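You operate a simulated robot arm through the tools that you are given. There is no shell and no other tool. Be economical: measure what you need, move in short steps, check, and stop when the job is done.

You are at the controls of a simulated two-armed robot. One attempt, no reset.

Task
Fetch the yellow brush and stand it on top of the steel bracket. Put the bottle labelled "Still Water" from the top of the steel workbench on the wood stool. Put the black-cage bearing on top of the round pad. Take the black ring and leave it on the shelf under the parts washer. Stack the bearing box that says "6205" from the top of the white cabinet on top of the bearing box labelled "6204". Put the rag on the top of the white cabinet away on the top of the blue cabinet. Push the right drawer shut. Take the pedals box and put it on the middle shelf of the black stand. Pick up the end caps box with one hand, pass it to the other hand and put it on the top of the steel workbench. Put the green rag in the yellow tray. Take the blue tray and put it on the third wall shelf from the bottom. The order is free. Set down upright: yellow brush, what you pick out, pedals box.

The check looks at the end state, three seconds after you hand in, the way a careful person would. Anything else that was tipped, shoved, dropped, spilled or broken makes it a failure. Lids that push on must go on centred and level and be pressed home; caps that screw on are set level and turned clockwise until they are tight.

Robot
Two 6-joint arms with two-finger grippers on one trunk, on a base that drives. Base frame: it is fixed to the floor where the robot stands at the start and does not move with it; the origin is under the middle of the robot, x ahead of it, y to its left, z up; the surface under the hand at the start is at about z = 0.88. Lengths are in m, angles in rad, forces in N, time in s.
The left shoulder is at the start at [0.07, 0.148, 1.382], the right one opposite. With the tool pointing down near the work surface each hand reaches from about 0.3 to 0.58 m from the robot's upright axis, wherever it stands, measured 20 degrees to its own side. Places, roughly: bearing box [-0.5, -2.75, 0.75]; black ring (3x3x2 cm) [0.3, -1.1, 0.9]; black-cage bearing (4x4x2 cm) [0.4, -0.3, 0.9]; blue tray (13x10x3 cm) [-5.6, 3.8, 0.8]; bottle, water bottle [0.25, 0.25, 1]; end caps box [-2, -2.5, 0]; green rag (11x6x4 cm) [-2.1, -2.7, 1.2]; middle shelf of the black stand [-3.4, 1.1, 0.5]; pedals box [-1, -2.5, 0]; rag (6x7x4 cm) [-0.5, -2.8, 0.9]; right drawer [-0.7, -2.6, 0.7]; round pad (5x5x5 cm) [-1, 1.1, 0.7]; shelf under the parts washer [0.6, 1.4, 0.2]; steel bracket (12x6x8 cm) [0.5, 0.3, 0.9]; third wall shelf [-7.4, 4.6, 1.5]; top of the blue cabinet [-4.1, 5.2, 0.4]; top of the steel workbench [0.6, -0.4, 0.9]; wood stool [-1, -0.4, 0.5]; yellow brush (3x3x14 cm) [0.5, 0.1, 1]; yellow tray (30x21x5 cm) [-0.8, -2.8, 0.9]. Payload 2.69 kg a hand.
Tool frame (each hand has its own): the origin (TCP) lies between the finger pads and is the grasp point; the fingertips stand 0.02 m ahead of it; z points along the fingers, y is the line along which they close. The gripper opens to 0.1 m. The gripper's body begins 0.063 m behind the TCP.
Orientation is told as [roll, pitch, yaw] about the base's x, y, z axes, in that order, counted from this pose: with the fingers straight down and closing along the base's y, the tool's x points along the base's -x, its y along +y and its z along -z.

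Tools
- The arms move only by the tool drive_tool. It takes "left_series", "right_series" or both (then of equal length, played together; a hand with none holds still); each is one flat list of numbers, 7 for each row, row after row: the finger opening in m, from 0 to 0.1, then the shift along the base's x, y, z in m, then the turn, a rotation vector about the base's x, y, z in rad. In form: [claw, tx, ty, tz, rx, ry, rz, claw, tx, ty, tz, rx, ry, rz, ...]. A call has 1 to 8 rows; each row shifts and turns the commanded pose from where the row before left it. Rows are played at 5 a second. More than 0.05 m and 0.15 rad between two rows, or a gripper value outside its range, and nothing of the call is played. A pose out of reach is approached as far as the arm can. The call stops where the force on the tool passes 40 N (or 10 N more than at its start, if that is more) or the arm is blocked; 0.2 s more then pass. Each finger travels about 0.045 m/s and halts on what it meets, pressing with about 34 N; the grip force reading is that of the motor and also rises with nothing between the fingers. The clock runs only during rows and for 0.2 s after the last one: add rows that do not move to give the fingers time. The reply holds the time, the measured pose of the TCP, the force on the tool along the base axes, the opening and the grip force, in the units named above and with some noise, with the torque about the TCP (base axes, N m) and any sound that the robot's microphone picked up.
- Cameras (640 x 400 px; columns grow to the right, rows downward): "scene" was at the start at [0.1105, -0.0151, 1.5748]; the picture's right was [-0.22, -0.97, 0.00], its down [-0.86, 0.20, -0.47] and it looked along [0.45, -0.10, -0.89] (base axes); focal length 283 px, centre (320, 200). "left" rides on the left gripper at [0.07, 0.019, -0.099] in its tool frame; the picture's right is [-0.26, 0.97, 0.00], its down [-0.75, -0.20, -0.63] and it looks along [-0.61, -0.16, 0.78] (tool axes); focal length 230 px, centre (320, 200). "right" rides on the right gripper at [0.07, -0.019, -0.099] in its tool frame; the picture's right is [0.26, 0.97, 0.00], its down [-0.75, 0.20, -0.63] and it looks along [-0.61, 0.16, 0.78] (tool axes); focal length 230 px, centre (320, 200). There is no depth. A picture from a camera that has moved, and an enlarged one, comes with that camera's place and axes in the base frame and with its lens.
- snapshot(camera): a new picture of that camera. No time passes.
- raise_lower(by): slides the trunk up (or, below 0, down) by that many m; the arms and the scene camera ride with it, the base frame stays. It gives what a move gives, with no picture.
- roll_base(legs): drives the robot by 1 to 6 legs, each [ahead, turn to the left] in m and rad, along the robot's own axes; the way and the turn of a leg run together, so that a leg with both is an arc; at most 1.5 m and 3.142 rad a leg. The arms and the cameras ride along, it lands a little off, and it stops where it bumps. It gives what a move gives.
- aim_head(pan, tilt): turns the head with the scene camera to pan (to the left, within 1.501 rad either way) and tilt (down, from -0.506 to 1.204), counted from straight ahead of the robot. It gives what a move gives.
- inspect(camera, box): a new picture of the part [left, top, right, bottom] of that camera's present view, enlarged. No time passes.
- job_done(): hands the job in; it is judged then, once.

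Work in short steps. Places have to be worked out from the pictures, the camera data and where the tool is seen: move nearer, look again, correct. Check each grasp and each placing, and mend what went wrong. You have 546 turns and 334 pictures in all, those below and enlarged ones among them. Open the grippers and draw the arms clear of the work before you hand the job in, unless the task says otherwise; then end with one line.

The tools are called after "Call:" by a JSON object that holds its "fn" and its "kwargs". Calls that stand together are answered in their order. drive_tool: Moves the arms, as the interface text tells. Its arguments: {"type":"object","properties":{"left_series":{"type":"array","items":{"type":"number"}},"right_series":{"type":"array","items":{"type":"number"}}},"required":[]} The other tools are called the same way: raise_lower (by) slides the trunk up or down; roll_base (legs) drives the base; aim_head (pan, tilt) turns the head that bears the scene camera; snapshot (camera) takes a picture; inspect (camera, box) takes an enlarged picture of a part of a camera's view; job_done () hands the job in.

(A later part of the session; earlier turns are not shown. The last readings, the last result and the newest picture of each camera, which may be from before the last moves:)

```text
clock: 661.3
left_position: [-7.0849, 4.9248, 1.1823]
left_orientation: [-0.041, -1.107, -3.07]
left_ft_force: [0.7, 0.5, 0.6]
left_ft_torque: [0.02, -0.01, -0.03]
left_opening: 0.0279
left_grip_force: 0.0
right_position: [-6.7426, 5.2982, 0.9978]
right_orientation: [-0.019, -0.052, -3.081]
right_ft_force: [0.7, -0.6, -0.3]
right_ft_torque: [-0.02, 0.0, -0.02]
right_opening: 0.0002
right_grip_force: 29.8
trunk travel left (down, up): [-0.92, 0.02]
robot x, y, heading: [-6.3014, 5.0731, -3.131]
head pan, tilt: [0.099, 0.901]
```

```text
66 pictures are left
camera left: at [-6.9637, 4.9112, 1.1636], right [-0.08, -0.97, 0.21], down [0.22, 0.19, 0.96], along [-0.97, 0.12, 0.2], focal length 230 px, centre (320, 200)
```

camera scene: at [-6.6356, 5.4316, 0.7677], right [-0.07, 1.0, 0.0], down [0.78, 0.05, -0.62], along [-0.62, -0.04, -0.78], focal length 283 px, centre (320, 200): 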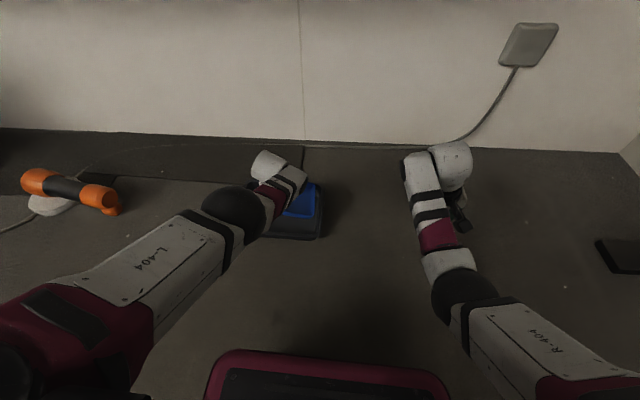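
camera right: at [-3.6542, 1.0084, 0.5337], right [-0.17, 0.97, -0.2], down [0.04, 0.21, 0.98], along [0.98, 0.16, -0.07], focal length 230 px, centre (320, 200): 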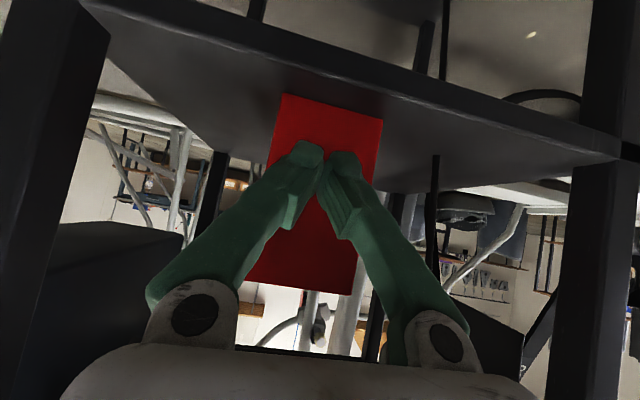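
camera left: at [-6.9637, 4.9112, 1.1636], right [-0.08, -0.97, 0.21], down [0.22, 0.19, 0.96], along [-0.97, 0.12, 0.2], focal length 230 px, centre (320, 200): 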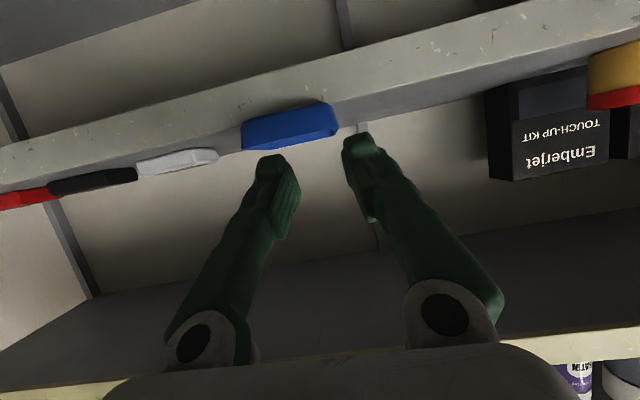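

Tray wall y≈4.909. Pull the arm in to a comfortable reach, shift -y, then approach by base.

Call:
{"fn": "drive_tool", "kwargs": {"left_series": [0.028, 0.03, -0.004, 0.002, 0, 0, 0, 0.028, 0.03, -0.004, 0.002, 0, 0, 0, 0.028, 0.03, -0.004, 0.002, 0.018, 0, 0, 0.028, 0.01, -0.003, 0, 0, 0, 0, 0.028, 0, 0, 0, 0, 0, 0]}}

Call:
{"fn": "roll_base", "kwargs": {"legs": [[0.22, 0]]}}

Call:
{"fn": "drive_tool", "kwargs": {"left_series": [0.028, 0, 0, 0, 0, 0, 0, 0.028, 0, 0, 0, 0, 0, 0, 0.028, 0, 0, 0, 0, 0, 0]}}

Call:
{"fn": "snapshot", "kwargs": {"camera": "left"}}

```text
clock: 662.5
left_position: [-7.0841, 4.9245, 1.176]
left_orientation: [-0.079, -1.104, -3.032]
left_ft_force: [0.0, -0.2, -0.4]
left_ft_torque: [-0.01, 0.02, 0.0]
left_opening: 0.0282
left_grip_force: 0.0
left hand out of reach, approached as far as the arm can: row 1, 2, 3, 4
right_position: [-6.7424, 5.297, 0.9972]
right_orientation: [-0.019, -0.051, -3.081]
right_ft_force: [0.6, -0.1, 0.9]
right_ft_torque: [0.0, -0.03, 0.02]
right_opening: 0.0
right_grip_force: 29.7
trunk travel left (down, up): [-0.92, 0.02]
robot x, y, heading: [-6.3009, 5.0679, -3.134]
head pan, tilt: [0.099, 0.901]
```

```text
clock: 664.2
left_position: [-7.3056, 4.9243, 1.1809]
left_orientation: [-0.08, -1.112, -3.036]
left_ft_force: [0.4, -1.0, 1.0]
left_ft_torque: [-0.01, -0.03, 0.02]
left_opening: 0.0281
left_grip_force: 0.0
right_position: [-6.9644, 5.2966, 0.9991]
right_orientation: [-0.018, -0.054, -3.084]
right_ft_force: [0.4, 0.1, 0.1]
right_ft_torque: [-0.01, 0.09, 0.01]
right_opening: 0.0
right_grip_force: 29.8
trunk travel left (down, up): [-0.92, 0.02]
robot x, y, heading: [-6.5283, 5.0711, -3.141]
head pan, tilt: [0.099, 0.901]
```

```text
clock: 665.0
left_position: [-7.3119, 4.925, 1.1746]
left_orientation: [-0.081, -1.106, -3.036]
left_ft_force: [-0.4, 0.2, -0.6]
left_ft_torque: [0.0, 0.0, 0.01]
left_opening: 0.0279
left_grip_force: 0.0
right_position: [-6.9683, 5.2982, 0.9962]
right_orientation: [-0.019, -0.05, -3.084]
right_ft_force: [-0.4, 0.4, -0.2]
right_ft_torque: [-0.01, 0.01, 0.04]
right_opening: 0.0
right_grip_force: 29.2
trunk travel left (down, up): [-0.92, 0.02]
robot x, y, heading: [-6.5284, 5.0728, -3.136]
head pan, tilt: [0.099, 0.901]
```

```text
65 pictures are left
camera left: at [-7.1909, 4.9101, 1.1571], right [-0.08, -0.98, 0.2], down [0.22, 0.17, 0.96], along [-0.97, 0.12, 0.2], focal length 230 px, centre (320, 200)
```

left: 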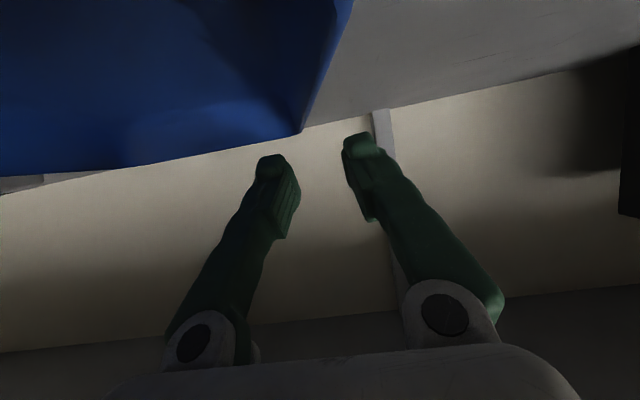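

The arm is over-stretched. Back off, reduce the tilt, pull the hand in to a normal reach, and tilt again from there.

Call:
{"fn": "roll_base", "kwargs": {"legs": [[-0.3, 0]]}}

Call:
{"fn": "drive_tool", "kwargs": {"left_series": [0.028, 0, 0, 0, -0.02, -0.08, 0, 0.028, 0, 0, 0, -0.02, -0.08, 0, 0.028, 0, 0, 0, 0, -0.08, 0, 0.028, 0, 0, 0, 0, -0.08, 0, 0.028, 0.01, 0, 0, 0, -0.08, 0, 0.028, 0.02, 0, 0, 0, -0.08, 0, 0.028, 0.03, 0, 0, 0, -0.08, 0, 0.028, 0.03, 0, 0, 0, -0.05, 0]}}

Call:
{"fn": "drive_tool", "kwargs": {"left_series": [0.028, 0.03, 0, 0, 0, 0, 0, 0.028, 0.03, 0, 0, 0, 0, 0, 0.028, 0.03, 0, 0, 0, 0, 0, 0.028, 0.02, 0, 0, 0, 0, 0, 0.028, 0, 0, 0, 0, 0, 0]}}

```text
clock: 667.0
left_position: [-7.0165, 4.9246, 1.1734]
left_orientation: [-0.08, -1.103, -3.034]
left_ft_force: [-1.3, -0.1, -0.4]
left_ft_torque: [0.0, 0.01, -0.01]
left_opening: 0.028
left_grip_force: 0.1
right_position: [-6.6761, 5.2977, 0.9951]
right_orientation: [-0.021, -0.046, -3.081]
right_ft_force: [-0.3, 0.3, -0.6]
right_ft_torque: [-0.03, -0.05, 0.01]
right_opening: 0.0001
right_grip_force: 29.2
trunk travel left (down, up): [-0.92, 0.02]
robot x, y, heading: [-6.2343, 5.073, -3.133]
head pan, tilt: [0.099, 0.901]
```

```text
clock: 668.9
left_position: [-6.9407, 4.9208, 1.1792]
left_orientation: [0.031, -0.495, -3.127]
left_ft_force: [0.6, 0.2, -0.2]
left_ft_torque: [0.01, -0.01, -0.01]
left_opening: 0.028
left_grip_force: 0.0
left hand out of reach, approached as far as the arm can: row 1, 2, 3, 4, 5, 6, 7, 8
right_position: [-6.6732, 5.2965, 0.9958]
right_orientation: [-0.018, -0.047, -3.079]
right_ft_force: [-1.0, 0.0, 0.7]
right_ft_torque: [0.0, 0.0, -0.02]
right_opening: 0.0
right_grip_force: 29.9
trunk travel left (down, up): [-0.92, 0.02]
robot x, y, heading: [-6.2343, 5.0742, -3.134]
head pan, tilt: [0.099, 0.901]
```

```text
clock: 670.0
left_position: [-6.8302, 4.918, 1.1761]
left_orientation: [0.031, -0.499, -3.125]
left_ft_force: [0.5, -0.1, -0.1]
left_ft_torque: [0.02, -0.01, -0.01]
left_opening: 0.0283
left_grip_force: 0.1
left hand out of reach, approached as far as the arm can: row 1
right_position: [-6.6742, 5.2971, 0.9965]
right_orientation: [-0.018, -0.046, -3.082]
right_ft_force: [0.0, 0.0, -0.3]
right_ft_torque: [0.01, -0.02, 0.0]
right_opening: 0.0001
right_grip_force: 29.1
trunk travel left (down, up): [-0.92, 0.02]
robot x, y, heading: [-6.233, 5.0779, -3.136]
head pan, tilt: [0.099, 0.901]
```

Pull in 4 cm more and tilt again with the earlier sequence.

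Call:
{"fn": "drive_tool", "kwargs": {"left_series": [0.028, 0.02, 0, 0, 0, 0, 0, 0.028, 0.02, 0, 0, 0, 0, 0, 0.028, 0, 0, 0.01, 0, 0.08, 0, 0.028, 0, 0, 0.01, 0, 0.08, 0, 0.028, 0, 0, 0.01, 0, 0.08, 0, 0.028, 0, 0, 0.01, 0, 0.08, 0, 0.028, 0, 0, 0.01, 0, 0.08, 0, 0.028, 0, 0, 0.01, 0, 0.08, 0]}}

Call:
{"fn": "drive_tool", "kwargs": {"left_series": [0.028, 0, 0, 0.01, 0, 0.08, 0, 0.028, 0, 0, 0.01, 0, 0.05, 0, 0.028, -0.02, 0, -0.02, 0, 0, 0, 0.028, -0.02, 0, -0.02, 0, 0, 0, 0.028, -0.02, 0, -0.02, 0, 0, 0, 0.028, -0.02, 0, -0.015, 0, 0, 0, 0.028, 0, 0, 0, 0, 0, 0]}}

```text
clock: 671.9
left_position: [-6.7924, 4.9078, 1.2515]
left_orientation: [0.067, -1.005, 3.141]
left_ft_force: [0.2, 0.7, -0.8]
left_ft_torque: [0.01, -0.01, 0.01]
left_opening: 0.0281
left_grip_force: 0.0
right_position: [-6.6726, 5.2972, 0.9967]
right_orientation: [-0.018, -0.047, -3.082]
right_ft_force: [-0.8, -0.2, 0.3]
right_ft_torque: [0.02, 0.03, -0.03]
right_opening: 0.0001
right_grip_force: 29.2
trunk travel left (down, up): [-0.92, 0.02]
robot x, y, heading: [-6.2313, 5.0741, -3.134]
head pan, tilt: [0.099, 0.901]
```

```text
clock: 673.5
left_position: [-6.8704, 4.922, 1.1831]
left_orientation: [0.004, -1.108, -3.109]
left_ft_force: [-0.7, 1.5, 0.0]
left_ft_torque: [0.01, 0.0, -0.03]
left_opening: 0.028
left_grip_force: 0.0
right_position: [-6.6731, 5.2984, 0.9965]
right_orientation: [-0.019, -0.049, -3.08]
right_ft_force: [0.5, 0.0, -0.6]
right_ft_torque: [-0.01, -0.04, 0.02]
right_opening: 0.0
right_grip_force: 29.8
trunk travel left (down, up): [-0.92, 0.02]
robot x, y, heading: [-6.2325, 5.0714, -3.134]
head pan, tilt: [0.099, 0.901]
```

Good pose again. Roll ahead 0.33 and check over the tray.

Call:
{"fn": "drive_tool", "kwargs": {"left_series": [0.028, 0, -0.012, 0.004, 0, 0, 0, 0.028, 0, 0, 0, 0, 0, 0]}}

Call:
{"fn": "roll_base", "kwargs": {"legs": [[0.33, 0]]}}

Call:
{"fn": "drive_tool", "kwargs": {"left_series": [0.028, 0, 0, 0, 0, 0, 0, 0.028, 0, 0, 0, 0, 0, 0, 0.028, 0, 0, 0, 0, 0, 0]}}

Call:
{"fn": "snapshot", "kwargs": {"camera": "left"}}

Call:
{"fn": "aim_head", "kwargs": {"pan": 0.1, "tilt": 0.5}}

Call:
{"fn": "inspect", "kwargs": {"camera": "scene", "box": [180, 150, 420, 350]}}

```text
clock: 674.0
left_position: [-6.8705, 4.91, 1.1875]
left_orientation: [0.01, -1.108, -3.109]
left_ft_force: [-0.9, 0.7, -0.2]
left_ft_torque: [0.03, -0.01, 0.0]
left_opening: 0.028
left_grip_force: 0.1
right_position: [-6.6734, 5.2986, 0.9971]
right_orientation: [-0.019, -0.049, -3.081]
right_ft_force: [-0.1, 0.3, -0.3]
right_ft_torque: [0.01, 0.02, 0.01]
right_opening: 0.0
right_grip_force: 29.7
trunk travel left (down, up): [-0.92, 0.02]
robot x, y, heading: [-6.2314, 5.0702, -3.13]
head pan, tilt: [0.099, 0.901]
```

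```text
clock: 676.2
left_position: [-7.1983, 4.9053, 1.1907]
left_orientation: [0.008, -1.111, -3.108]
left_ft_force: [0.3, 0.5, 1.1]
left_ft_torque: [0.02, 0.02, 0.01]
left_opening: 0.0278
left_grip_force: 0.2
right_position: [-7.0023, 5.295, 0.9975]
right_orientation: [-0.021, -0.052, -3.081]
right_ft_force: [-0.1, 0.3, 0.1]
right_ft_torque: [-0.03, 0.04, 0.02]
right_opening: 0.0
right_grip_force: 29.5
trunk travel left (down, up): [-0.92, 0.02]
robot x, y, heading: [-6.5636, 5.067, -3.129]
head pan, tilt: [0.099, 0.901]
```

```text
clock: 677.0
left_position: [-7.2018, 4.906, 1.1883]
left_orientation: [0.008, -1.107, -3.108]
left_ft_force: [0.6, -0.4, 0.2]
left_ft_torque: [-0.02, -0.01, 0.0]
left_opening: 0.0281
left_grip_force: 0.0
right_position: [-7.0061, 5.2948, 0.9968]
right_orientation: [-0.019, -0.05, -3.08]
right_ft_force: [0.0, 0.2, 1.0]
right_ft_torque: [-0.04, -0.03, 0.01]
right_opening: 0.0
right_grip_force: 30.2
trunk travel left (down, up): [-0.92, 0.02]
robot x, y, heading: [-6.5625, 5.0667, -3.136]
head pan, tilt: [0.099, 0.901]
```

```text
64 pictures are left
camera left: at [-7.0807, 4.8915, 1.1703], right [-0.08, -0.97, 0.23], down [0.22, 0.21, 0.95], along [-0.97, 0.12, 0.2], focal length 230 px, centre (320, 200)
```

left: 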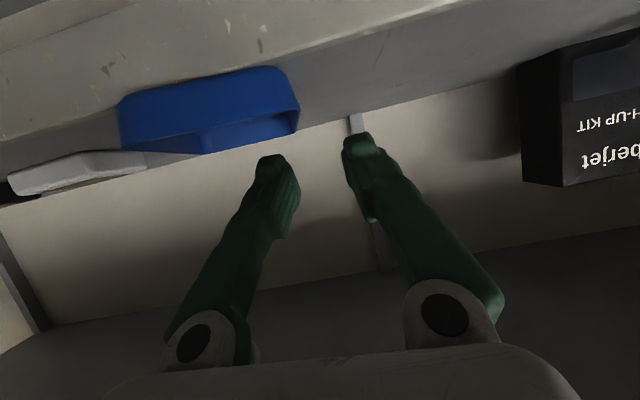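

```text
clock: 677.9
left_position: [-7.2014, 4.9067, 1.1888]
left_orientation: [0.007, -1.109, -3.108]
left_ft_force: [-0.2, -0.3, 0.5]
left_ft_torque: [0.02, -0.01, -0.01]
left_opening: 0.0281
left_grip_force: 0.1
right_position: [-7.0041, 5.2955, 0.9968]
right_orientation: [-0.02, -0.05, -3.081]
right_ft_force: [-0.3, -0.7, 0.3]
right_ft_torque: [0.02, 0.01, 0.0]
right_opening: 0.0001
right_grip_force: 29.6
trunk travel left (down, up): [-0.92, 0.02]
robot x, y, heading: [-6.5621, 5.0678, -3.129]
head pan, tilt: [0.099, 0.499]
```

```text
2.00 times, centred on (300, 250) of scene
camera zoom: at [-6.7069, 5.0582, 1.6016], right [-0.11, 0.99, 0.0], down [0.48, 0.05, -0.88], along [-0.87, -0.1, -0.48], focal length 566 px, centre (360, 100)
```

zoom: 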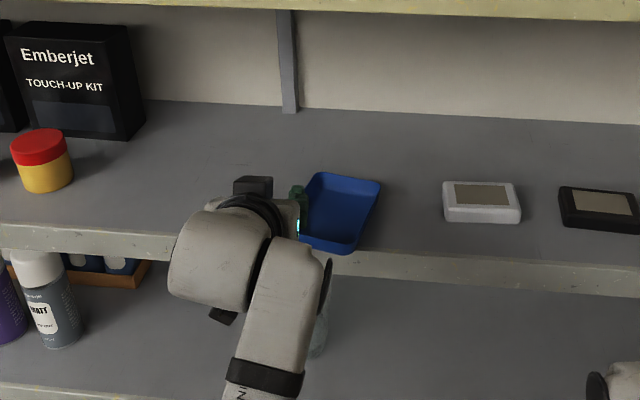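

The wall is ~1 cm to the +y side of the finger centre. Shift +y 1 cm, move in, lower and close.

Call:
{"fn": "drive_tool", "kwargs": {"left_series": [0.028, -0.012, 0.01, 0, 0, 0, 0, 0.028, -0.012, 0, 0, 0, 0, 0, 0.028, 0, 0, -0.015, 0, 0, 0, 0.028, 0, 0, -0.012, 0, 0, 0, 0.028, 0, 0, -0.008, 0, 0, 0, 0.028, 0, 0, 0, 0, 0, 0]}}

Call:
{"fn": "snapshot", "kwargs": {"camera": "left"}}

```text
clock: 679.3
left_position: [-7.2243, 4.9149, 1.1538]
left_orientation: [0.008, -1.109, -3.109]
left_ft_force: [-0.6, -0.1, -0.7]
left_ft_torque: [0.01, -0.02, -0.01]
left_opening: 0.0276
left_grip_force: 0.0
right_position: [-7.0034, 5.2931, 0.9973]
right_orientation: [-0.019, -0.049, -3.08]
right_ft_force: [-0.4, 0.1, 0.2]
right_ft_torque: [-0.02, -0.02, 0.01]
right_opening: 0.0001
right_grip_force: 29.7
trunk travel left (down, up): [-0.92, 0.02]
robot x, y, heading: [-6.5678, 5.0678, -3.13]
head pan, tilt: [0.099, 0.499]
```

```text
62 pictures are left
camera left: at [-7.103, 4.901, 1.1355], right [-0.08, -0.97, 0.23], down [0.22, 0.21, 0.95], along [-0.97, 0.12, 0.2], focal length 230 px, centre (320, 200)
```

left: 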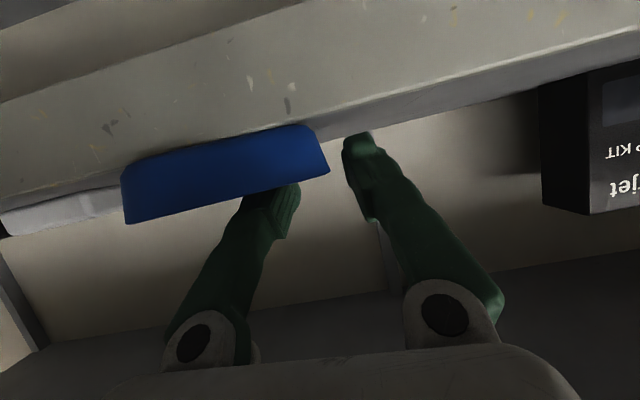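

Same good configuration as before. Close and lift slightly.

Call:
{"fn": "drive_tool", "kwargs": {"left_series": [0.028, 0, 0, -0.005, 0, 0, 0, 0.0, 0, 0, 0, 0, 0, 0, 0.0, 0, 0, 0, 0, 0, 0, 0.0, 0, 0, 0, 0, 0, 0, 0.0, 0, 0, 0, 0, 0, 0, 0, 0, 0, 0.012, 0, 0, 0, 0, 0, 0, 0.015, 0, 0, 0, 0, 0, 0, 0, 0, 0, 0]}}

Call:
{"fn": "roll_base", "kwargs": {"legs": [[-0.3, 0]]}}

Call:
{"fn": "snapshot", "kwargs": {"camera": "left"}}

```text
clock: 681.1
left_position: [-7.2242, 4.9168, 1.1752]
left_orientation: [0.01, -1.11, -3.11]
left_ft_force: [-0.8, -0.2, -2.2]
left_ft_torque: [-0.07, -0.07, -0.03]
left_opening: 0.0062
left_grip_force: 30.9
right_position: [-7.0042, 5.2942, 0.9972]
right_orientation: [-0.019, -0.048, -3.08]
right_ft_force: [-0.2, 0.2, 0.7]
right_ft_torque: [-0.01, -0.02, 0.04]
right_opening: 0.0002
right_grip_force: 29.6
trunk travel left (down, up): [-0.92, 0.02]
robot x, y, heading: [-6.5649, 5.069, -3.133]
head pan, tilt: [0.099, 0.499]
```

```text
clock: 683.2
left_position: [-6.9262, 4.9196, 1.1735]
left_orientation: [0.01, -1.106, -3.108]
left_ft_force: [0.4, 0.3, -2.7]
left_ft_torque: [-0.05, -0.09, 0.01]
left_opening: 0.0059
left_grip_force: 31.1
right_position: [-6.7065, 5.2972, 0.9948]
right_orientation: [-0.019, -0.047, -3.078]
right_ft_force: [-0.7, 0.4, -0.6]
right_ft_torque: [-0.02, 0.03, 0.02]
right_opening: 0.0
right_grip_force: 29.5
trunk travel left (down, up): [-0.92, 0.02]
robot x, y, heading: [-6.2639, 5.0697, -3.131]
head pan, tilt: [0.099, 0.499]
```

```text
61 pictures are left
camera left: at [-6.8058, 4.9042, 1.156], right [-0.08, -0.97, 0.23], down [0.22, 0.21, 0.95], along [-0.97, 0.12, 0.19], focal length 230 px, centre (320, 200)
```

left: 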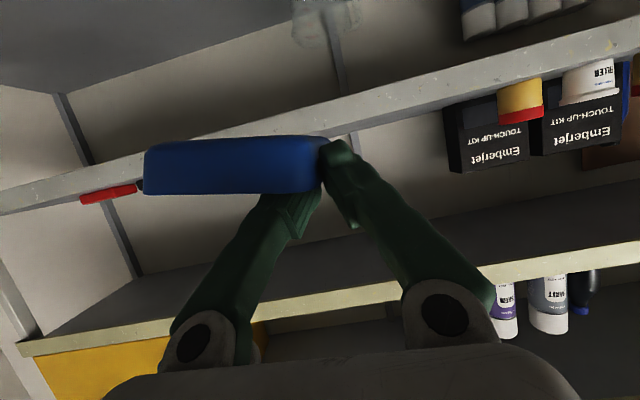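

Now well clear of the shelves (0.18 m). Raise straight up to z≈1.52.

Call:
{"fn": "drive_tool", "kwargs": {"left_series": [0, 0, 0, 0.04, 0, 0, 0, 0, 0, 0, 0.04, 0, 0, 0, 0, -0.005, 0, 0.04, 0, 0, 0, 0, -0.005, 0, 0.04, 0, 0, 0, 0, -0.01, 0, 0.04, 0, 0, 0, 0, -0.01, 0, 0.04, 0, 0, 0, 0, -0.01, 0, 0.04, 0, 0, 0, 0, -0.01, 0, 0.04, 0, 0.01, 0]}}

Call:
{"fn": "drive_tool", "kwargs": {"left_series": [0, -0.01, 0, 0.02, 0, 0.02, 0, 0, -0.01, 0, 0.01, 0, 0.02, 0, 0, 0, 0, 0, 0, 0, 0]}}

Call:
{"fn": "snapshot", "kwargs": {"camera": "left"}}

```text
clock: 685.0
left_position: [-6.9753, 4.9183, 1.4948]
left_orientation: [0.01, -1.117, -3.108]
left_ft_force: [0.4, -0.1, -1.8]
left_ft_torque: [-0.04, -0.05, 0.02]
left_opening: 0.0061
left_grip_force: 31.2
right_position: [-6.7046, 5.2962, 0.9965]
right_orientation: [-0.019, -0.05, -3.079]
right_ft_force: [0.2, -0.2, 0.3]
right_ft_torque: [-0.01, 0.01, 0.0]
right_opening: 0.0002
right_grip_force: 30.0
trunk travel left (down, up): [-0.92, 0.02]
robot x, y, heading: [-6.2672, 5.0731, -3.132]
head pan, tilt: [0.099, 0.499]
```

```text
clock: 685.8
left_position: [-6.9967, 4.9178, 1.5266]
left_orientation: [0.004, -1.16, -3.103]
left_ft_force: [1.1, 0.2, -1.0]
left_ft_torque: [-0.08, -0.02, 0.02]
left_opening: 0.0059
left_grip_force: 30.5
right_position: [-6.7057, 5.2969, 0.9959]
right_orientation: [-0.02, -0.05, -3.078]
right_ft_force: [-0.2, -0.1, 0.1]
right_ft_torque: [0.01, -0.01, 0.02]
right_opening: 0.0
right_grip_force: 29.6
trunk travel left (down, up): [-0.92, 0.02]
robot x, y, heading: [-6.2654, 5.0743, -3.135]
head pan, tilt: [0.099, 0.499]
```

```text
60 pictures are left
camera left: at [-6.8765, 4.9031, 1.5019], right [-0.06, -0.97, 0.24], down [0.27, 0.21, 0.94], along [-0.96, 0.12, 0.25], focal length 230 px, centre (320, 200)
```

left: 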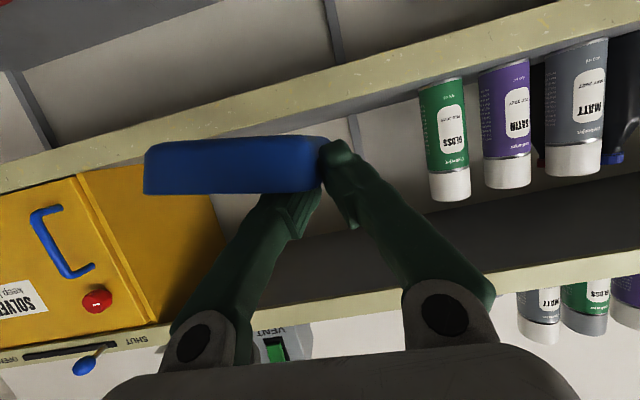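

Tray is up, ~2 cm above the third shelf's level. Roll in: 0.2 m first.

Call:
{"fn": "roll_base", "kwargs": {"legs": [[0.2, 0]]}}

Call:
{"fn": "drive_tool", "kwargs": {"left_series": [0, 0, 0, 0, 0, 0, 0, 0, 0, 0, 0, 0, 0, 0, 0, 0, 0, 0, 0, 0, 0]}}

Call:
{"fn": "aim_head", "kwargs": {"pan": 0.1, "tilt": 0.2}}

Call:
{"fn": "snapshot", "kwargs": {"camera": "scene"}}

Call:
{"fn": "snapshot", "kwargs": {"camera": "left"}}

```text
clock: 687.4
left_position: [-7.1887, 4.9229, 1.5311]
left_orientation: [0.005, -1.162, -3.112]
left_ft_force: [0.4, 0.4, -0.8]
left_ft_torque: [-0.08, -0.06, -0.01]
left_opening: 0.006
left_grip_force: 30.9
right_position: [-6.8966, 5.2992, 0.9986]
right_orientation: [-0.018, -0.054, -3.088]
right_ft_force: [-0.1, -1.2, 0.4]
right_ft_torque: [0.05, 0.02, 0.0]
right_opening: 0.0001
right_grip_force: 29.4
trunk travel left (down, up): [-0.92, 0.02]
robot x, y, heading: [-6.4594, 5.0715, -3.141]
head pan, tilt: [0.099, 0.499]
```

```text
clock: 688.1
left_position: [-7.1945, 4.9219, 1.5269]
left_orientation: [0.004, -1.159, -3.115]
left_ft_force: [0.3, -0.7, -1.2]
left_ft_torque: [-0.05, -0.09, 0.02]
left_opening: 0.0061
left_grip_force: 31.4
right_position: [-6.901, 5.2989, 0.9968]
right_orientation: [-0.019, -0.05, -3.087]
right_ft_force: [-0.1, 0.1, 1.2]
right_ft_torque: [0.01, 0.02, -0.03]
right_opening: 0.0
right_grip_force: 29.8
trunk travel left (down, up): [-0.92, 0.02]
robot x, y, heading: [-6.4615, 5.071, -3.141]
head pan, tilt: [0.099, 0.499]
```

```text
clock: 689.0
left_position: [-7.1965, 4.9239, 1.5268]
left_orientation: [0.005, -1.157, -3.113]
left_ft_force: [0.2, 0.6, -1.4]
left_ft_torque: [-0.05, -0.1, 0.0]
left_opening: 0.0063
left_grip_force: 31.0
right_position: [-6.9018, 5.3, 0.997]
right_orientation: [-0.019, -0.048, -3.089]
right_ft_force: [-0.3, -1.1, 0.4]
right_ft_torque: [0.01, 0.02, -0.04]
right_opening: 0.0002
right_grip_force: 30.1
trunk travel left (down, up): [-0.92, 0.02]
robot x, y, heading: [-6.4648, 5.0712, -3.14]
head pan, tilt: [0.099, 0.201]
```

```text
59 pictures are left
camera scene: at [-6.6089, 5.0606, 1.6292], right [-0.1, 0.99, 0.0], down [0.2, 0.02, -0.98], along [-0.97, -0.1, -0.2], focal length 283 px, centre (320, 200)
```

scene: 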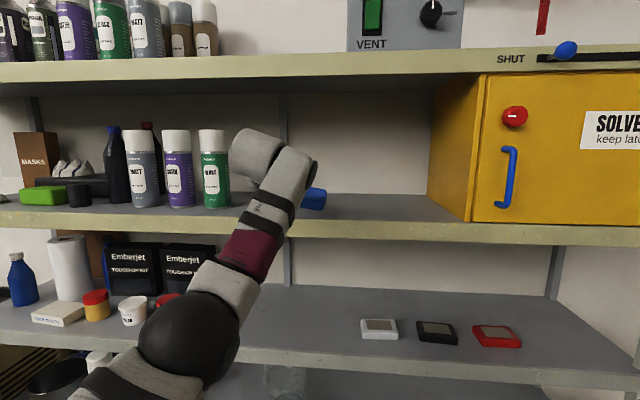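

```text
58 pictures are left
camera left: at [-7.0764, 4.9071, 1.5018], right [-0.07, -0.97, 0.24], down [0.27, 0.21, 0.94], along [-0.96, 0.13, 0.25], focal length 230 px, centre (320, 200)
```

left: 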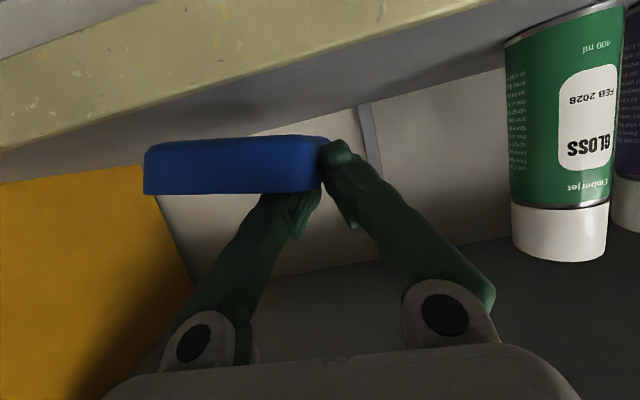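

The tray is above the third shelf, clear of the can. Roll in 0.065 more and lower to contact.

Call:
{"fn": "roll_base", "kwargs": {"legs": [[0.065, 0]]}}

Call:
{"fn": "drive_tool", "kwargs": {"left_series": [0, 0, 0, 0, 0, 0, 0, 0, 0, 0, 0, 0, 0, 0, 0, 0, 0, -0.012, 0, 0, 0, 0, 0, 0, -0.01, 0, 0, 0, 0, 0, 0, 0, 0, 0, 0]}}

Call:
{"fn": "snapshot", "kwargs": {"camera": "left"}}

```text
clock: 690.4
left_position: [-7.2074, 4.917, 1.5361]
left_orientation: [0.022, -1.14, -3.102]
left_ft_force: [-0.4, 0.7, -0.9]
left_ft_torque: [-0.05, -0.09, 0.04]
left_opening: 0.0057
left_grip_force: 30.8
right_position: [-6.9328, 5.2997, 1.0132]
right_orientation: [-0.016, -0.16, -3.095]
right_ft_force: [0.1, 0.2, 0.1]
right_ft_torque: [0.0, 0.02, -0.03]
right_opening: 0.0
right_grip_force: 29.6
trunk travel left (down, up): [-0.92, 0.02]
robot x, y, heading: [-6.5264, 5.0707, -3.142]
head pan, tilt: [0.099, 0.201]
stopped in leg 1: the robot was blocked; the commanded pose is now the measured one
```

```text
clock: 691.6
left_position: [-7.2268, 4.9129, 1.5036]
left_orientation: [0.02, -1.125, -3.102]
left_ft_force: [0.5, 0.6, -1.8]
left_ft_torque: [-0.08, -0.09, 0.03]
left_opening: 0.0059
left_grip_force: 31.0
right_position: [-6.9458, 5.3002, 1.0078]
right_orientation: [-0.019, -0.141, -3.093]
right_ft_force: [0.7, -0.3, 0.3]
right_ft_torque: [0.0, 0.01, 0.02]
right_opening: 0.0
right_grip_force: 29.9
trunk travel left (down, up): [-0.92, 0.02]
robot x, y, heading: [-6.5292, 5.0741, -3.139]
head pan, tilt: [0.099, 0.201]
```

```text
57 pictures are left
camera left: at [-7.1055, 4.9016, 1.483], right [-0.05, -0.97, 0.24], down [0.23, 0.22, 0.95], along [-0.97, 0.11, 0.21], focal length 230 px, centre (320, 200)
```

left: 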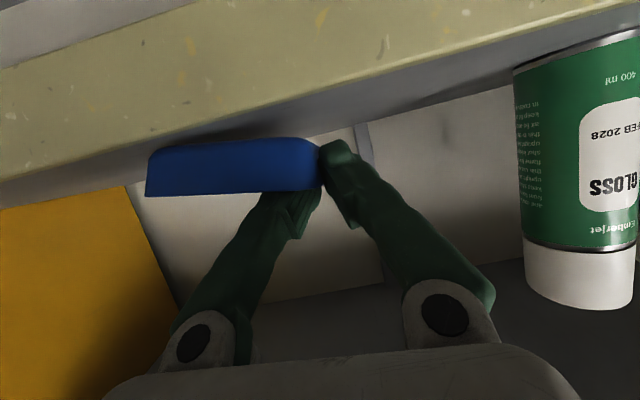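

Push in 3 cm with the arm and lower in small steps.

Call:
{"fn": "drive_tool", "kwargs": {"left_series": [0, -0.015, 0, 0, 0, 0, 0, 0, -0.015, 0, 0, 0, 0, 0, 0, 0, 0, -0.008, 0.03, 0, 0, 0, 0, 0, -0.006, 0.03, 0, 0, 0, 0, 0, -0.006, 0.02, 0, 0, 0, 0, 0, 0, 0, 0, 0]}}

Call:
{"fn": "snapshot", "kwargs": {"camera": "left"}}

```text
clock: 693.0
left_position: [-7.2532, 4.9148, 1.4878]
left_orientation: [-0.171, -1.124, -2.93]
left_ft_force: [-5.0, -3.4, 15.3]
left_ft_torque: [0.52, -0.13, 0.15]
left_opening: 0.006
left_grip_force: 31.4
right_position: [-6.9437, 5.2971, 0.9998]
right_orientation: [-0.026, -0.149, -3.091]
right_ft_force: [0.0, -0.3, 1.0]
right_ft_torque: [-0.04, 0.02, -0.01]
right_opening: 0.0004
right_grip_force: 29.1
trunk travel left (down, up): [-0.92, 0.02]
robot x, y, heading: [-6.5291, 5.0741, -3.136]
head pan, tilt: [0.099, 0.201]
```

```text
56 pictures are left
camera left: at [-7.1326, 4.903, 1.4663], right [-0.05, -0.99, 0.16], down [0.24, 0.14, 0.96], along [-0.97, 0.09, 0.23], focal length 230 px, centre (320, 200)
```

left: 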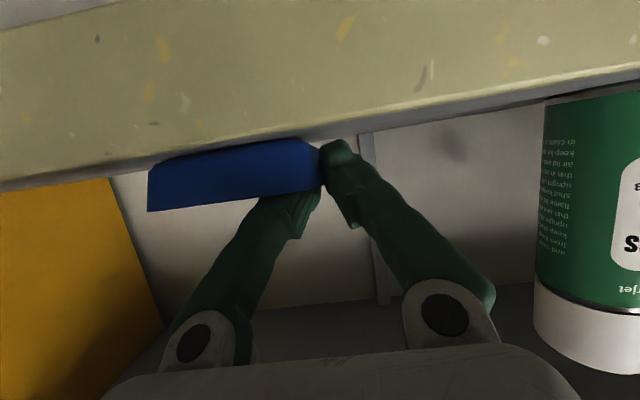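

Tray sits on the third shelf. Release, raise clear of the wall, and back out.

Call:
{"fn": "drive_tool", "kwargs": {"left_series": [0.014, 0, 0, 0, 0, 0, 0, 0.026, 0, 0, 0, 0, 0, 0, 0.028, 0, 0, 0, 0, 0, 0, 0.028, 0, 0, 0.012, -0.03, 0, 0, 0.028, 0, 0, 0.014, -0.03, 0, 0, 0.028, 0, 0, 0.014, -0.02, 0.01, 0, 0.028, 0, 0, 0, 0, 0, 0]}}

Call:
{"fn": "snapshot", "kwargs": {"camera": "left"}}

```text
clock: 694.6
left_position: [-7.2579, 4.915, 1.5227]
left_orientation: [0.022, -1.135, -3.104]
left_ft_force: [0.5, 0.5, -0.3]
left_ft_torque: [-0.03, -0.03, 0.02]
left_opening: 0.0281
left_grip_force: 0.0
right_position: [-6.9466, 5.3004, 1.0069]
right_orientation: [-0.017, -0.141, -3.092]
right_ft_force: [0.1, -0.2, 0.1]
right_ft_torque: [0.01, 0.0, 0.01]
right_opening: 0.0003
right_grip_force: 29.4
trunk travel left (down, up): [-0.92, 0.02]
robot x, y, heading: [-6.5313, 5.0694, -3.136]
head pan, tilt: [0.099, 0.201]
```

```text
55 pictures are left
camera left: at [-7.1382, 4.9022, 1.5011], right [-0.05, -0.97, 0.24], down [0.24, 0.22, 0.94], along [-0.97, 0.11, 0.22], focal length 230 px, centre (320, 200)
```

left: 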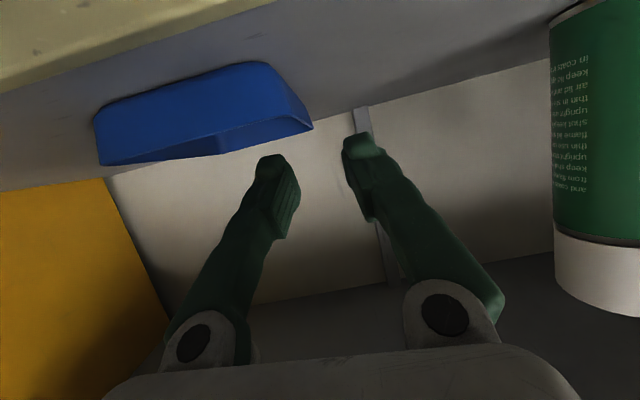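

The blue tray stands level on the third shelf. Back out and return both hands to the travel pose.

Call:
{"fn": "roll_base", "kwargs": {"legs": [[-0.4, 0]]}}

Call:
{"fn": "drive_tool", "kwargs": {"left_series": [0.05, 0.01, 0, -0.035, 0, -0.08, 0, 0.05, 0.01, 0, -0.035, 0, -0.08, 0, 0.05, 0.01, 0, -0.035, 0, -0.08, 0, 0.05, 0.01, 0, -0.035, 0, -0.08, 0, 0.05, 0.02, 0, -0.035, 0, -0.08, 0, 0.05, 0.02, 0, -0.035, 0, -0.08, 0, 0.05, 0.02, 0, -0.035, 0, -0.08, 0, 0.05, 0.02, 0, -0.035, 0, -0.08, 0], "right_series": [0.05, 0, 0, 0, 0, -0.07, 0, 0.05, 0, 0, 0, 0, -0.07, 0, 0.05, 0, 0, 0, 0, 0, 0, 0.05, 0, 0, 0, 0, 0, 0, 0.05, 0, 0, 0, 0, 0, 0, 0.05, 0, 0, 0, 0, 0, 0, 0.05, 0, 0, 0, 0, 0, 0, 0.05, 0, 0, 0, 0, 0, 0]}}

Call:
{"fn": "drive_tool", "kwargs": {"left_series": [0.05, 0.02, 0, -0.04, 0, -0.08, 0, 0.05, 0.02, 0, -0.04, 0, -0.08, 0, 0.05, 0.02, 0, -0.04, 0, -0.08, 0, 0.05, 0.02, 0, -0.04, 0, -0.08, 0, 0.05, 0.02, 0, -0.04, 0, -0.08, 0, 0.05, 0.01, 0, -0.03, 0, -0.08, 0, 0.05, 0, 0, 0, 0, -0.015, 0, 0.05, 0, 0, 0, 0, 0, 0]}}

```text
clock: 697.1
left_position: [-6.8646, 4.9139, 1.5212]
left_orientation: [0.018, -1.132, -3.098]
left_ft_force: [0.5, 0.0, -0.3]
left_ft_torque: [0.0, 0.0, -0.01]
left_opening: 0.0279
left_grip_force: 0.0
right_position: [-6.5522, 5.3004, 1.0072]
right_orientation: [-0.016, -0.137, -3.09]
right_ft_force: [0.9, -0.1, -0.1]
right_ft_torque: [-0.01, -0.02, 0.0]
right_opening: 0.0
right_grip_force: 29.1
trunk travel left (down, up): [-0.92, 0.02]
robot x, y, heading: [-6.1289, 5.0678, -3.136]
head pan, tilt: [0.099, 0.201]
```

```text
clock: 698.9
left_position: [-6.7421, 4.9104, 1.244]
left_orientation: [0.05, -0.496, -3.121]
left_ft_force: [-0.4, -0.3, 0.1]
left_ft_torque: [0.0, 0.0, -0.03]
left_opening: 0.0503
left_grip_force: 0.1
right_position: [-6.5621, 5.2952, 0.972]
right_orientation: [-0.01, -0.002, -3.089]
right_ft_force: [0.4, 0.1, 0.2]
right_ft_torque: [0.04, -0.03, 0.01]
right_opening: 0.0501
right_grip_force: 0.1
right hand out of reach, approached as far as the arm can: row 1, 2
trunk travel left (down, up): [-0.92, 0.02]
robot x, y, heading: [-6.1306, 5.0695, -3.135]
head pan, tilt: [0.099, 0.201]
```

```text
clock: 700.7
left_position: [-6.6351, 4.9157, 1.0103]
left_orientation: [0.059, -0.001, -3.121]
left_ft_force: [0.2, 0.9, -0.3]
left_ft_torque: [0.01, -0.03, 0.02]
left_opening: 0.05
left_grip_force: 0.1
left hand out of reach, approached as far as the arm can: row 2
right_position: [-6.5629, 5.2948, 0.9737]
right_orientation: [-0.009, -0.002, -3.09]
right_ft_force: [-0.2, -1.0, 0.2]
right_ft_torque: [0.0, -0.01, -0.01]
right_opening: 0.0501
right_grip_force: 0.0
trunk travel left (down, up): [-0.92, 0.02]
robot x, y, heading: [-6.1333, 5.0726, -3.138]
head pan, tilt: [0.099, 0.201]
```

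Drive back: south past the cart.

Call:
{"fn": "roll_base", "kwargs": {"legs": [[0, 1.15], [0.72, 0], [0, 0.42], [1.5, 0], [1.45, 0], [0, 1.5]]}}

Call:
{"fn": "aim_head", "kwargs": {"pan": 0, "tilt": 0.5}}

Call:
{"fn": "snapshot", "kwargs": {"camera": "scene"}}

```text
clock: 726.2
left_position: [-5.8929, 1.5786, 1.0094]
left_orientation: [0.059, -0.002, -0.093]
left_ft_force: [0.0, 0.2, 0.8]
left_ft_torque: [0.03, -0.01, 0.0]
left_opening: 0.05
left_grip_force: 0.0
right_position: [-6.0064, 1.209, 0.9733]
right_orientation: [-0.01, -0.003, -0.058]
right_ft_force: [0.7, -0.4, -0.5]
right_ft_torque: [0.02, -0.04, 0.02]
right_opening: 0.0501
right_grip_force: 0.0
trunk travel left (down, up): [-0.92, 0.02]
robot x, y, heading: [-6.4131, 1.4802, -0.101]
head pan, tilt: [0.099, 0.201]
```

```text
clock: 727.0
left_position: [-5.8927, 1.5791, 1.0108]
left_orientation: [0.059, -0.002, -0.091]
left_ft_force: [0.0, -0.2, 0.4]
left_ft_torque: [-0.01, 0.0, 0.0]
left_opening: 0.0501
left_grip_force: 0.1
right_position: [-6.005, 1.2091, 0.9718]
right_orientation: [-0.01, 0.0, -0.058]
right_ft_force: [0.6, -0.4, -0.2]
right_ft_torque: [-0.01, -0.01, 0.0]
right_opening: 0.0501
right_grip_force: 0.0
trunk travel left (down, up): [-0.92, 0.02]
robot x, y, heading: [-6.4052, 1.478, -0.102]
head pan, tilt: [0.0, 0.499]
```

```text
54 pictures are left
camera scene: at [-6.2713, 1.4625, 1.6018], right [-0.1, -0.99, 0.0], down [-0.48, 0.05, -0.88], along [0.87, -0.09, -0.48], focal length 283 px, centre (320, 200)
```

scene: 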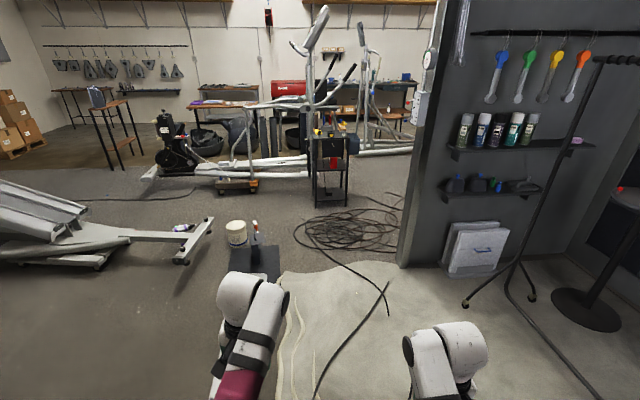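

Path east is clear. Drive along the earlier route past the stand.

Call:
{"fn": "roll_base", "kwargs": {"legs": [[0, -0.15], [0.6, 0], [0, 0.21], [1.45, 0], [0, -0.77], [0.58, 0]]}}

Call:
{"fn": "roll_base", "kwargs": {"legs": [[0, -0.39], [0.6, 0], [0, 0.45], [1.2, 0]]}}

Call:
{"fn": "snapshot", "kwargs": {"camera": "scene"}}

```text
clock: 743.7
left_position: [-3.5024, 0.5636, 1.0116]
left_orientation: [0.061, -0.005, -0.811]
left_ft_force: [-0.2, -0.1, -0.4]
left_ft_torque: [-0.04, -0.02, 0.02]
left_opening: 0.0496
left_grip_force: 0.0
right_position: [-3.8312, 0.3601, 0.9744]
right_orientation: [-0.01, -0.004, -0.778]
right_ft_force: [0.4, -0.4, -0.9]
right_ft_torque: [-0.01, 0.03, 0.01]
right_opening: 0.05
right_grip_force: 0.0
trunk travel left (down, up): [-0.92, 0.02]
robot x, y, heading: [-3.96, 0.8298, -0.823]
head pan, tilt: [0.0, 0.499]
```

```text
clock: 755.1
left_position: [-2.4433, -0.799, 1.0104]
left_orientation: [0.06, -0.001, -0.777]
left_ft_force: [0.5, -1.2, 0.2]
left_ft_torque: [-0.01, -0.01, -0.03]
left_opening: 0.0501
left_grip_force: 0.1
right_position: [-2.7658, -1.014, 0.9728]
right_orientation: [-0.01, -0.001, -0.743]
right_ft_force: [0.4, -0.6, 0.3]
right_ft_torque: [-0.02, 0.0, -0.02]
right_opening: 0.0501
right_grip_force: 0.1
trunk travel left (down, up): [-0.92, 0.02]
robot x, y, heading: [-2.9083, -0.5499, -0.788]
head pan, tilt: [0.0, 0.499]
```

```text
53 pictures are left
camera scene: at [-2.8106, -0.6511, 1.6018], right [-0.71, -0.7, 0.0], down [-0.34, 0.34, -0.88], along [0.62, -0.62, -0.48], focal length 283 px, centre (320, 200)
```

scene: 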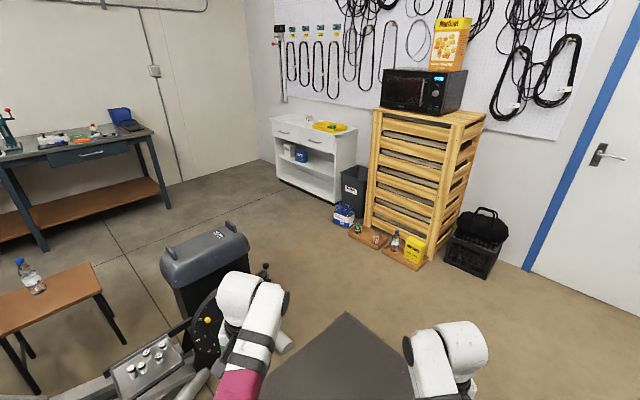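

Everything looks in order. Drive to the end-caps box beside the rack.

Call:
{"fn": "roll_base", "kwargs": {"legs": [[0, -0.51], [1.35, 0], [0, 1.05], [0.6, 0], [0, -1.33]]}}

Call:
{"fn": "aim_head", "kwargs": {"pan": -0.2, "tilt": 1.0}}

Call:
{"fn": "snapshot", "kwargs": {"camera": "scene"}}

```text
clock: 772.5
left_position: [-1.8634, -2.5505, 1.0093]
left_orientation: [0.059, -0.001, -1.612]
left_ft_force: [-0.8, 0.1, -0.4]
left_ft_torque: [0.0, 0.0, 0.01]
left_opening: 0.05
left_grip_force: 0.0
right_position: [-2.2389, -2.4561, 0.9737]
right_orientation: [-0.01, -0.002, -1.575]
right_ft_force: [-0.1, -0.2, 1.1]
right_ft_torque: [-0.01, -0.02, -0.04]
right_opening: 0.0499
right_grip_force: 0.0
trunk travel left (down, up): [-0.92, 0.02]
robot x, y, heading: [-1.9929, -2.0405, -1.623]
head pan, tilt: [0.0, 0.499]
```

```text
clock: 773.5
left_position: [-1.8631, -2.5519, 1.0101]
left_orientation: [0.062, -0.002, -1.611]
left_ft_force: [0.3, -0.3, 0.4]
left_ft_torque: [-0.03, -0.03, 0.03]
left_opening: 0.05
left_grip_force: 0.1
right_position: [-2.2375, -2.4556, 0.9735]
right_orientation: [-0.012, -0.004, -1.576]
right_ft_force: [0.3, -0.1, -0.2]
right_ft_torque: [-0.01, 0.02, 0.0]
right_opening: 0.05
right_grip_force: 0.0
trunk travel left (down, up): [-0.92, 0.02]
robot x, y, heading: [-1.9905, -2.0351, -1.624]
head pan, tilt: [-0.201, 1.0]
```

```text
52 pictures are left
camera scene: at [-2.0133, -2.1577, 1.5607], right [-0.97, 0.25, 0.0], down [0.21, 0.81, -0.54], along [-0.13, -0.52, -0.84], focal length 283 px, centre (320, 200)
```

scene: 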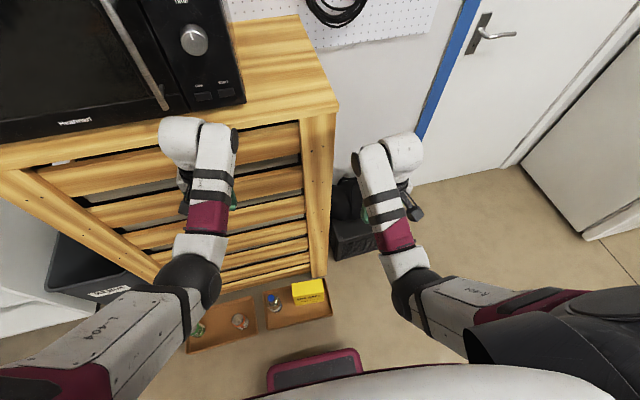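

Turn left 0.25 so the box lies on the right hand's side, pull the left hand in, lower the trunk and look with the right camera.

Call:
{"fn": "roll_base", "kwargs": {"legs": [[0, 0.25]]}}

Call:
{"fn": "drive_tool", "kwargs": {"left_series": [0.09, 0.01, 0.02, 0, 0, -0.03, 0, 0.09, 0.01, 0.02, 0, 0, -0.03, 0, 0.09, 0, 0, 0, 0, 0, 0], "right_series": [0.1, 0.02, 0.005, 0, 0, 0, 0, 0.1, 0.02, 0.005, 0, 0, 0, 0, 0.1, 0, 0, 0, 0, 0, 0]}}

Call:
{"fn": "raise_lower", "kwargs": {"by": -0.4}}

Call:
{"fn": "raise_lower", "kwargs": {"by": -0.15}}

Call:
{"fn": "snapshot", "kwargs": {"camera": "right"}}

```text
clock: 774.8
left_position: [-1.7393, -2.5019, 1.0104]
left_orientation: [0.06, -0.002, -1.357]
left_ft_force: [-0.3, 0.2, 0.4]
left_ft_torque: [-0.02, 0.01, 0.0]
left_opening: 0.05
left_grip_force: 0.1
right_position: [-2.1268, -2.5042, 0.9735]
right_orientation: [-0.009, 0.0, -1.321]
right_ft_force: [-0.7, -0.3, 0.0]
right_ft_torque: [-0.01, -0.02, -0.01]
right_opening: 0.05
right_grip_force: 0.0
trunk travel left (down, up): [-0.92, 0.02]
robot x, y, heading: [-1.9944, -2.04, -1.37]
head pan, tilt: [-0.201, 1.0]
```

```text
clock: 775.5
left_position: [-1.7191, -2.4632, 1.0085]
left_orientation: [0.12, -0.018, -1.358]
left_ft_force: [0.0, -0.4, 0.3]
left_ft_torque: [0.02, 0.02, -0.01]
left_opening: 0.0902
left_grip_force: 0.0
right_position: [-2.0859, -2.493, 0.9719]
right_orientation: [-0.011, -0.001, -1.323]
right_ft_force: [-0.3, -0.3, 0.3]
right_ft_torque: [0.01, -0.04, 0.02]
right_opening: 0.1001
right_grip_force: 0.2
trunk travel left (down, up): [-0.92, 0.02]
robot x, y, heading: [-1.9913, -2.0401, -1.369]
head pan, tilt: [-0.201, 1.0]
```

```text
clock: 779.4
left_position: [-1.7179, -2.4622, 0.6082]
left_orientation: [0.119, -0.019, -1.358]
left_ft_force: [-0.9, -0.8, 0.0]
left_ft_torque: [0.02, 0.0, -0.03]
left_opening: 0.0897
left_grip_force: 0.1
right_position: [-2.0858, -2.4937, 0.5727]
right_orientation: [-0.011, -0.002, -1.324]
right_ft_force: [-0.3, -0.5, 0.1]
right_ft_torque: [0.0, -0.02, 0.02]
right_opening: 0.1
right_grip_force: 0.1
trunk travel left (down, up): [-0.52, 0.42]
robot x, y, heading: [-1.9897, -2.0399, -1.367]
head pan, tilt: [-0.201, 1.0]
```

```text
clock: 781.1
left_position: [-1.7181, -2.4613, 0.4594]
left_orientation: [0.117, -0.016, -1.357]
left_ft_force: [0.1, -0.6, -0.4]
left_ft_torque: [0.01, 0.01, 0.0]
left_opening: 0.09
left_grip_force: 0.1
right_position: [-2.0858, -2.4925, 0.4229]
right_orientation: [-0.01, -0.004, -1.324]
right_ft_force: [-0.3, -0.8, 0.3]
right_ft_torque: [0.01, -0.04, 0.04]
right_opening: 0.1
right_grip_force: 0.1
trunk travel left (down, up): [-0.37, 0.57]
robot x, y, heading: [-1.9881, -2.0415, -1.365]
head pan, tilt: [-0.201, 1.0]
```

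```text
51 pictures are left
camera right: at [-2.1194, -2.431, 0.5225], right [0.87, 0.49, -0.01], down [0.38, -0.68, 0.63], along [0.3, -0.55, -0.78], focal length 230 px, centre (320, 200)
```

right: 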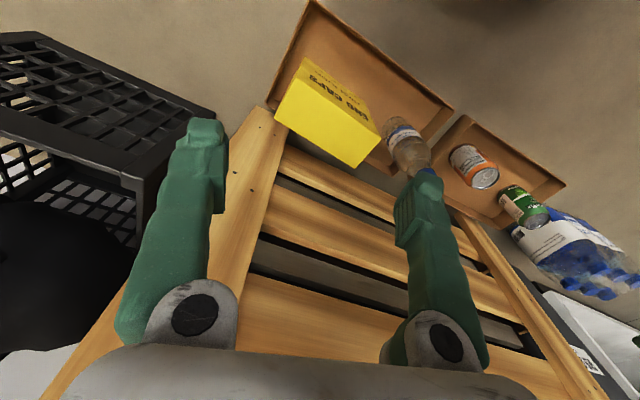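

End-caps box: ~15×5.5×16 cm, centre ≈(-2.045,-2.55), standing close to the rack. Back up 0.08, rotate the right tool +1.32 rad to grip fore-aft with a limited opening.

Call:
{"fn": "roll_base", "kwargs": {"legs": [[-0.08, 0]]}}

Call:
{"fn": "drive_tool", "kwargs": {"right_series": [0.08, 0.003, -0.014, 0, 0, 0, 0.13, 0.08, 0.003, -0.014, 0, 0, 0, 0.13, 0.08, 0.003, -0.014, 0, 0, 0, 0.13, 0.08, 0.003, -0.014, 0, 0, 0, 0.13, 0.08, 0.003, -0.014, 0, 0, 0, 0.13, 0.08, 0.003, -0.014, 0, 0, 0, 0.13, 0.08, 0, -0.014, 0, 0, 0, 0.13, 0.08, 0, -0.014, 0, 0, 0, 0.13], "left_series": [0.09, 0.01, -0.01, 0.02, 0, 0.015, 0, 0.09, 0.01, -0.01, 0.02, 0, 0.015, 0, 0.09, 0.01, -0.01, 0.02, 0, 0.015, 0, 0.09, 0, -0.01, 0, 0, 0.015, 0, 0.09, 0, -0.01, 0, 0, 0.015, 0, 0.09, 0, 0, 0, 0, 0.015, 0, 0.09, 0, 0, 0, 0, 0.015, 0, 0.09, 0, 0, 0, 0, 0.015, 0]}}

Call:
{"fn": "drive_tool", "kwargs": {"right_series": [0.08, 0, -0.01, 0, 0, 0, 0.13, 0.08, 0, 0, 0, 0, 0, 0.13, 0.08, 0, 0, 0, 0, 0, 0.04, 0.08, 0, 0, 0, 0, 0, 0]}}

Call:
{"fn": "snapshot", "kwargs": {"camera": "right"}}

```text
clock: 782.2
left_position: [-1.7342, -2.3835, 0.4595]
left_orientation: [0.118, -0.017, -1.355]
left_ft_force: [0.9, 0.8, -0.9]
left_ft_torque: [-0.04, 0.03, 0.02]
left_opening: 0.0899
left_grip_force: 0.0
right_position: [-2.1011, -2.4144, 0.4227]
right_orientation: [-0.011, -0.001, -1.319]
right_ft_force: [0.4, -0.1, 0.2]
right_ft_torque: [-0.03, 0.02, -0.02]
right_opening: 0.1002
right_grip_force: 0.1
trunk travel left (down, up): [-0.37, 0.57]
robot x, y, heading: [-2.0079, -1.9642, -1.366]
head pan, tilt: [-0.201, 1.0]
```

```text
clock: 784.0
left_position: [-1.7029, -2.4541, 0.4919]
left_orientation: [0.001, 0.009, -1.355]
left_ft_force: [0.2, 0.5, -0.5]
left_ft_torque: [0.0, 0.01, 0.0]
left_opening: 0.09
left_grip_force: 0.1
left hand out of reach, approached as far as the arm can: row 1, 2, 3
right_position: [-2.0828, -2.5275, 0.4219]
right_orientation: [-0.01, -0.002, -0.28]
right_ft_force: [0.2, 0.6, 1.4]
right_ft_torque: [0.01, -0.02, -0.01]
right_opening: 0.0797
right_grip_force: 0.1
trunk travel left (down, up): [-0.37, 0.57]
robot x, y, heading: [-2.0081, -1.9608, -1.374]
head pan, tilt: [-0.201, 1.0]
```

```text
clock: 785.0
left_position: [-1.7031, -2.4542, 0.4915]
left_orientation: [0.001, 0.01, -1.357]
left_ft_force: [0.5, 0.5, 0.3]
left_ft_torque: [-0.02, 0.01, 0.01]
left_opening: 0.0899
left_grip_force: 0.1
right_position: [-2.0832, -2.537, 0.4222]
right_orientation: [-0.01, -0.002, 0.02]
right_ft_force: [0.2, -0.2, 0.6]
right_ft_torque: [0.0, 0.02, 0.03]
right_opening: 0.0801
right_grip_force: 0.1
trunk travel left (down, up): [-0.37, 0.57]
robot x, y, heading: [-2.0052, -1.9636, -1.37]
head pan, tilt: [-0.201, 1.0]
```

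```text
50 pictures are left
camera right: at [-2.1516, -2.5575, 0.5227], right [-0.28, 0.96, -0.01], down [0.75, 0.22, 0.63], along [0.61, 0.17, -0.78], focal length 230 px, centre (320, 200)
```

right: 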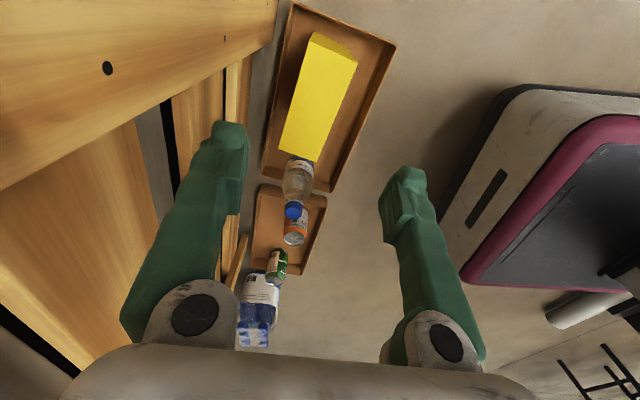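

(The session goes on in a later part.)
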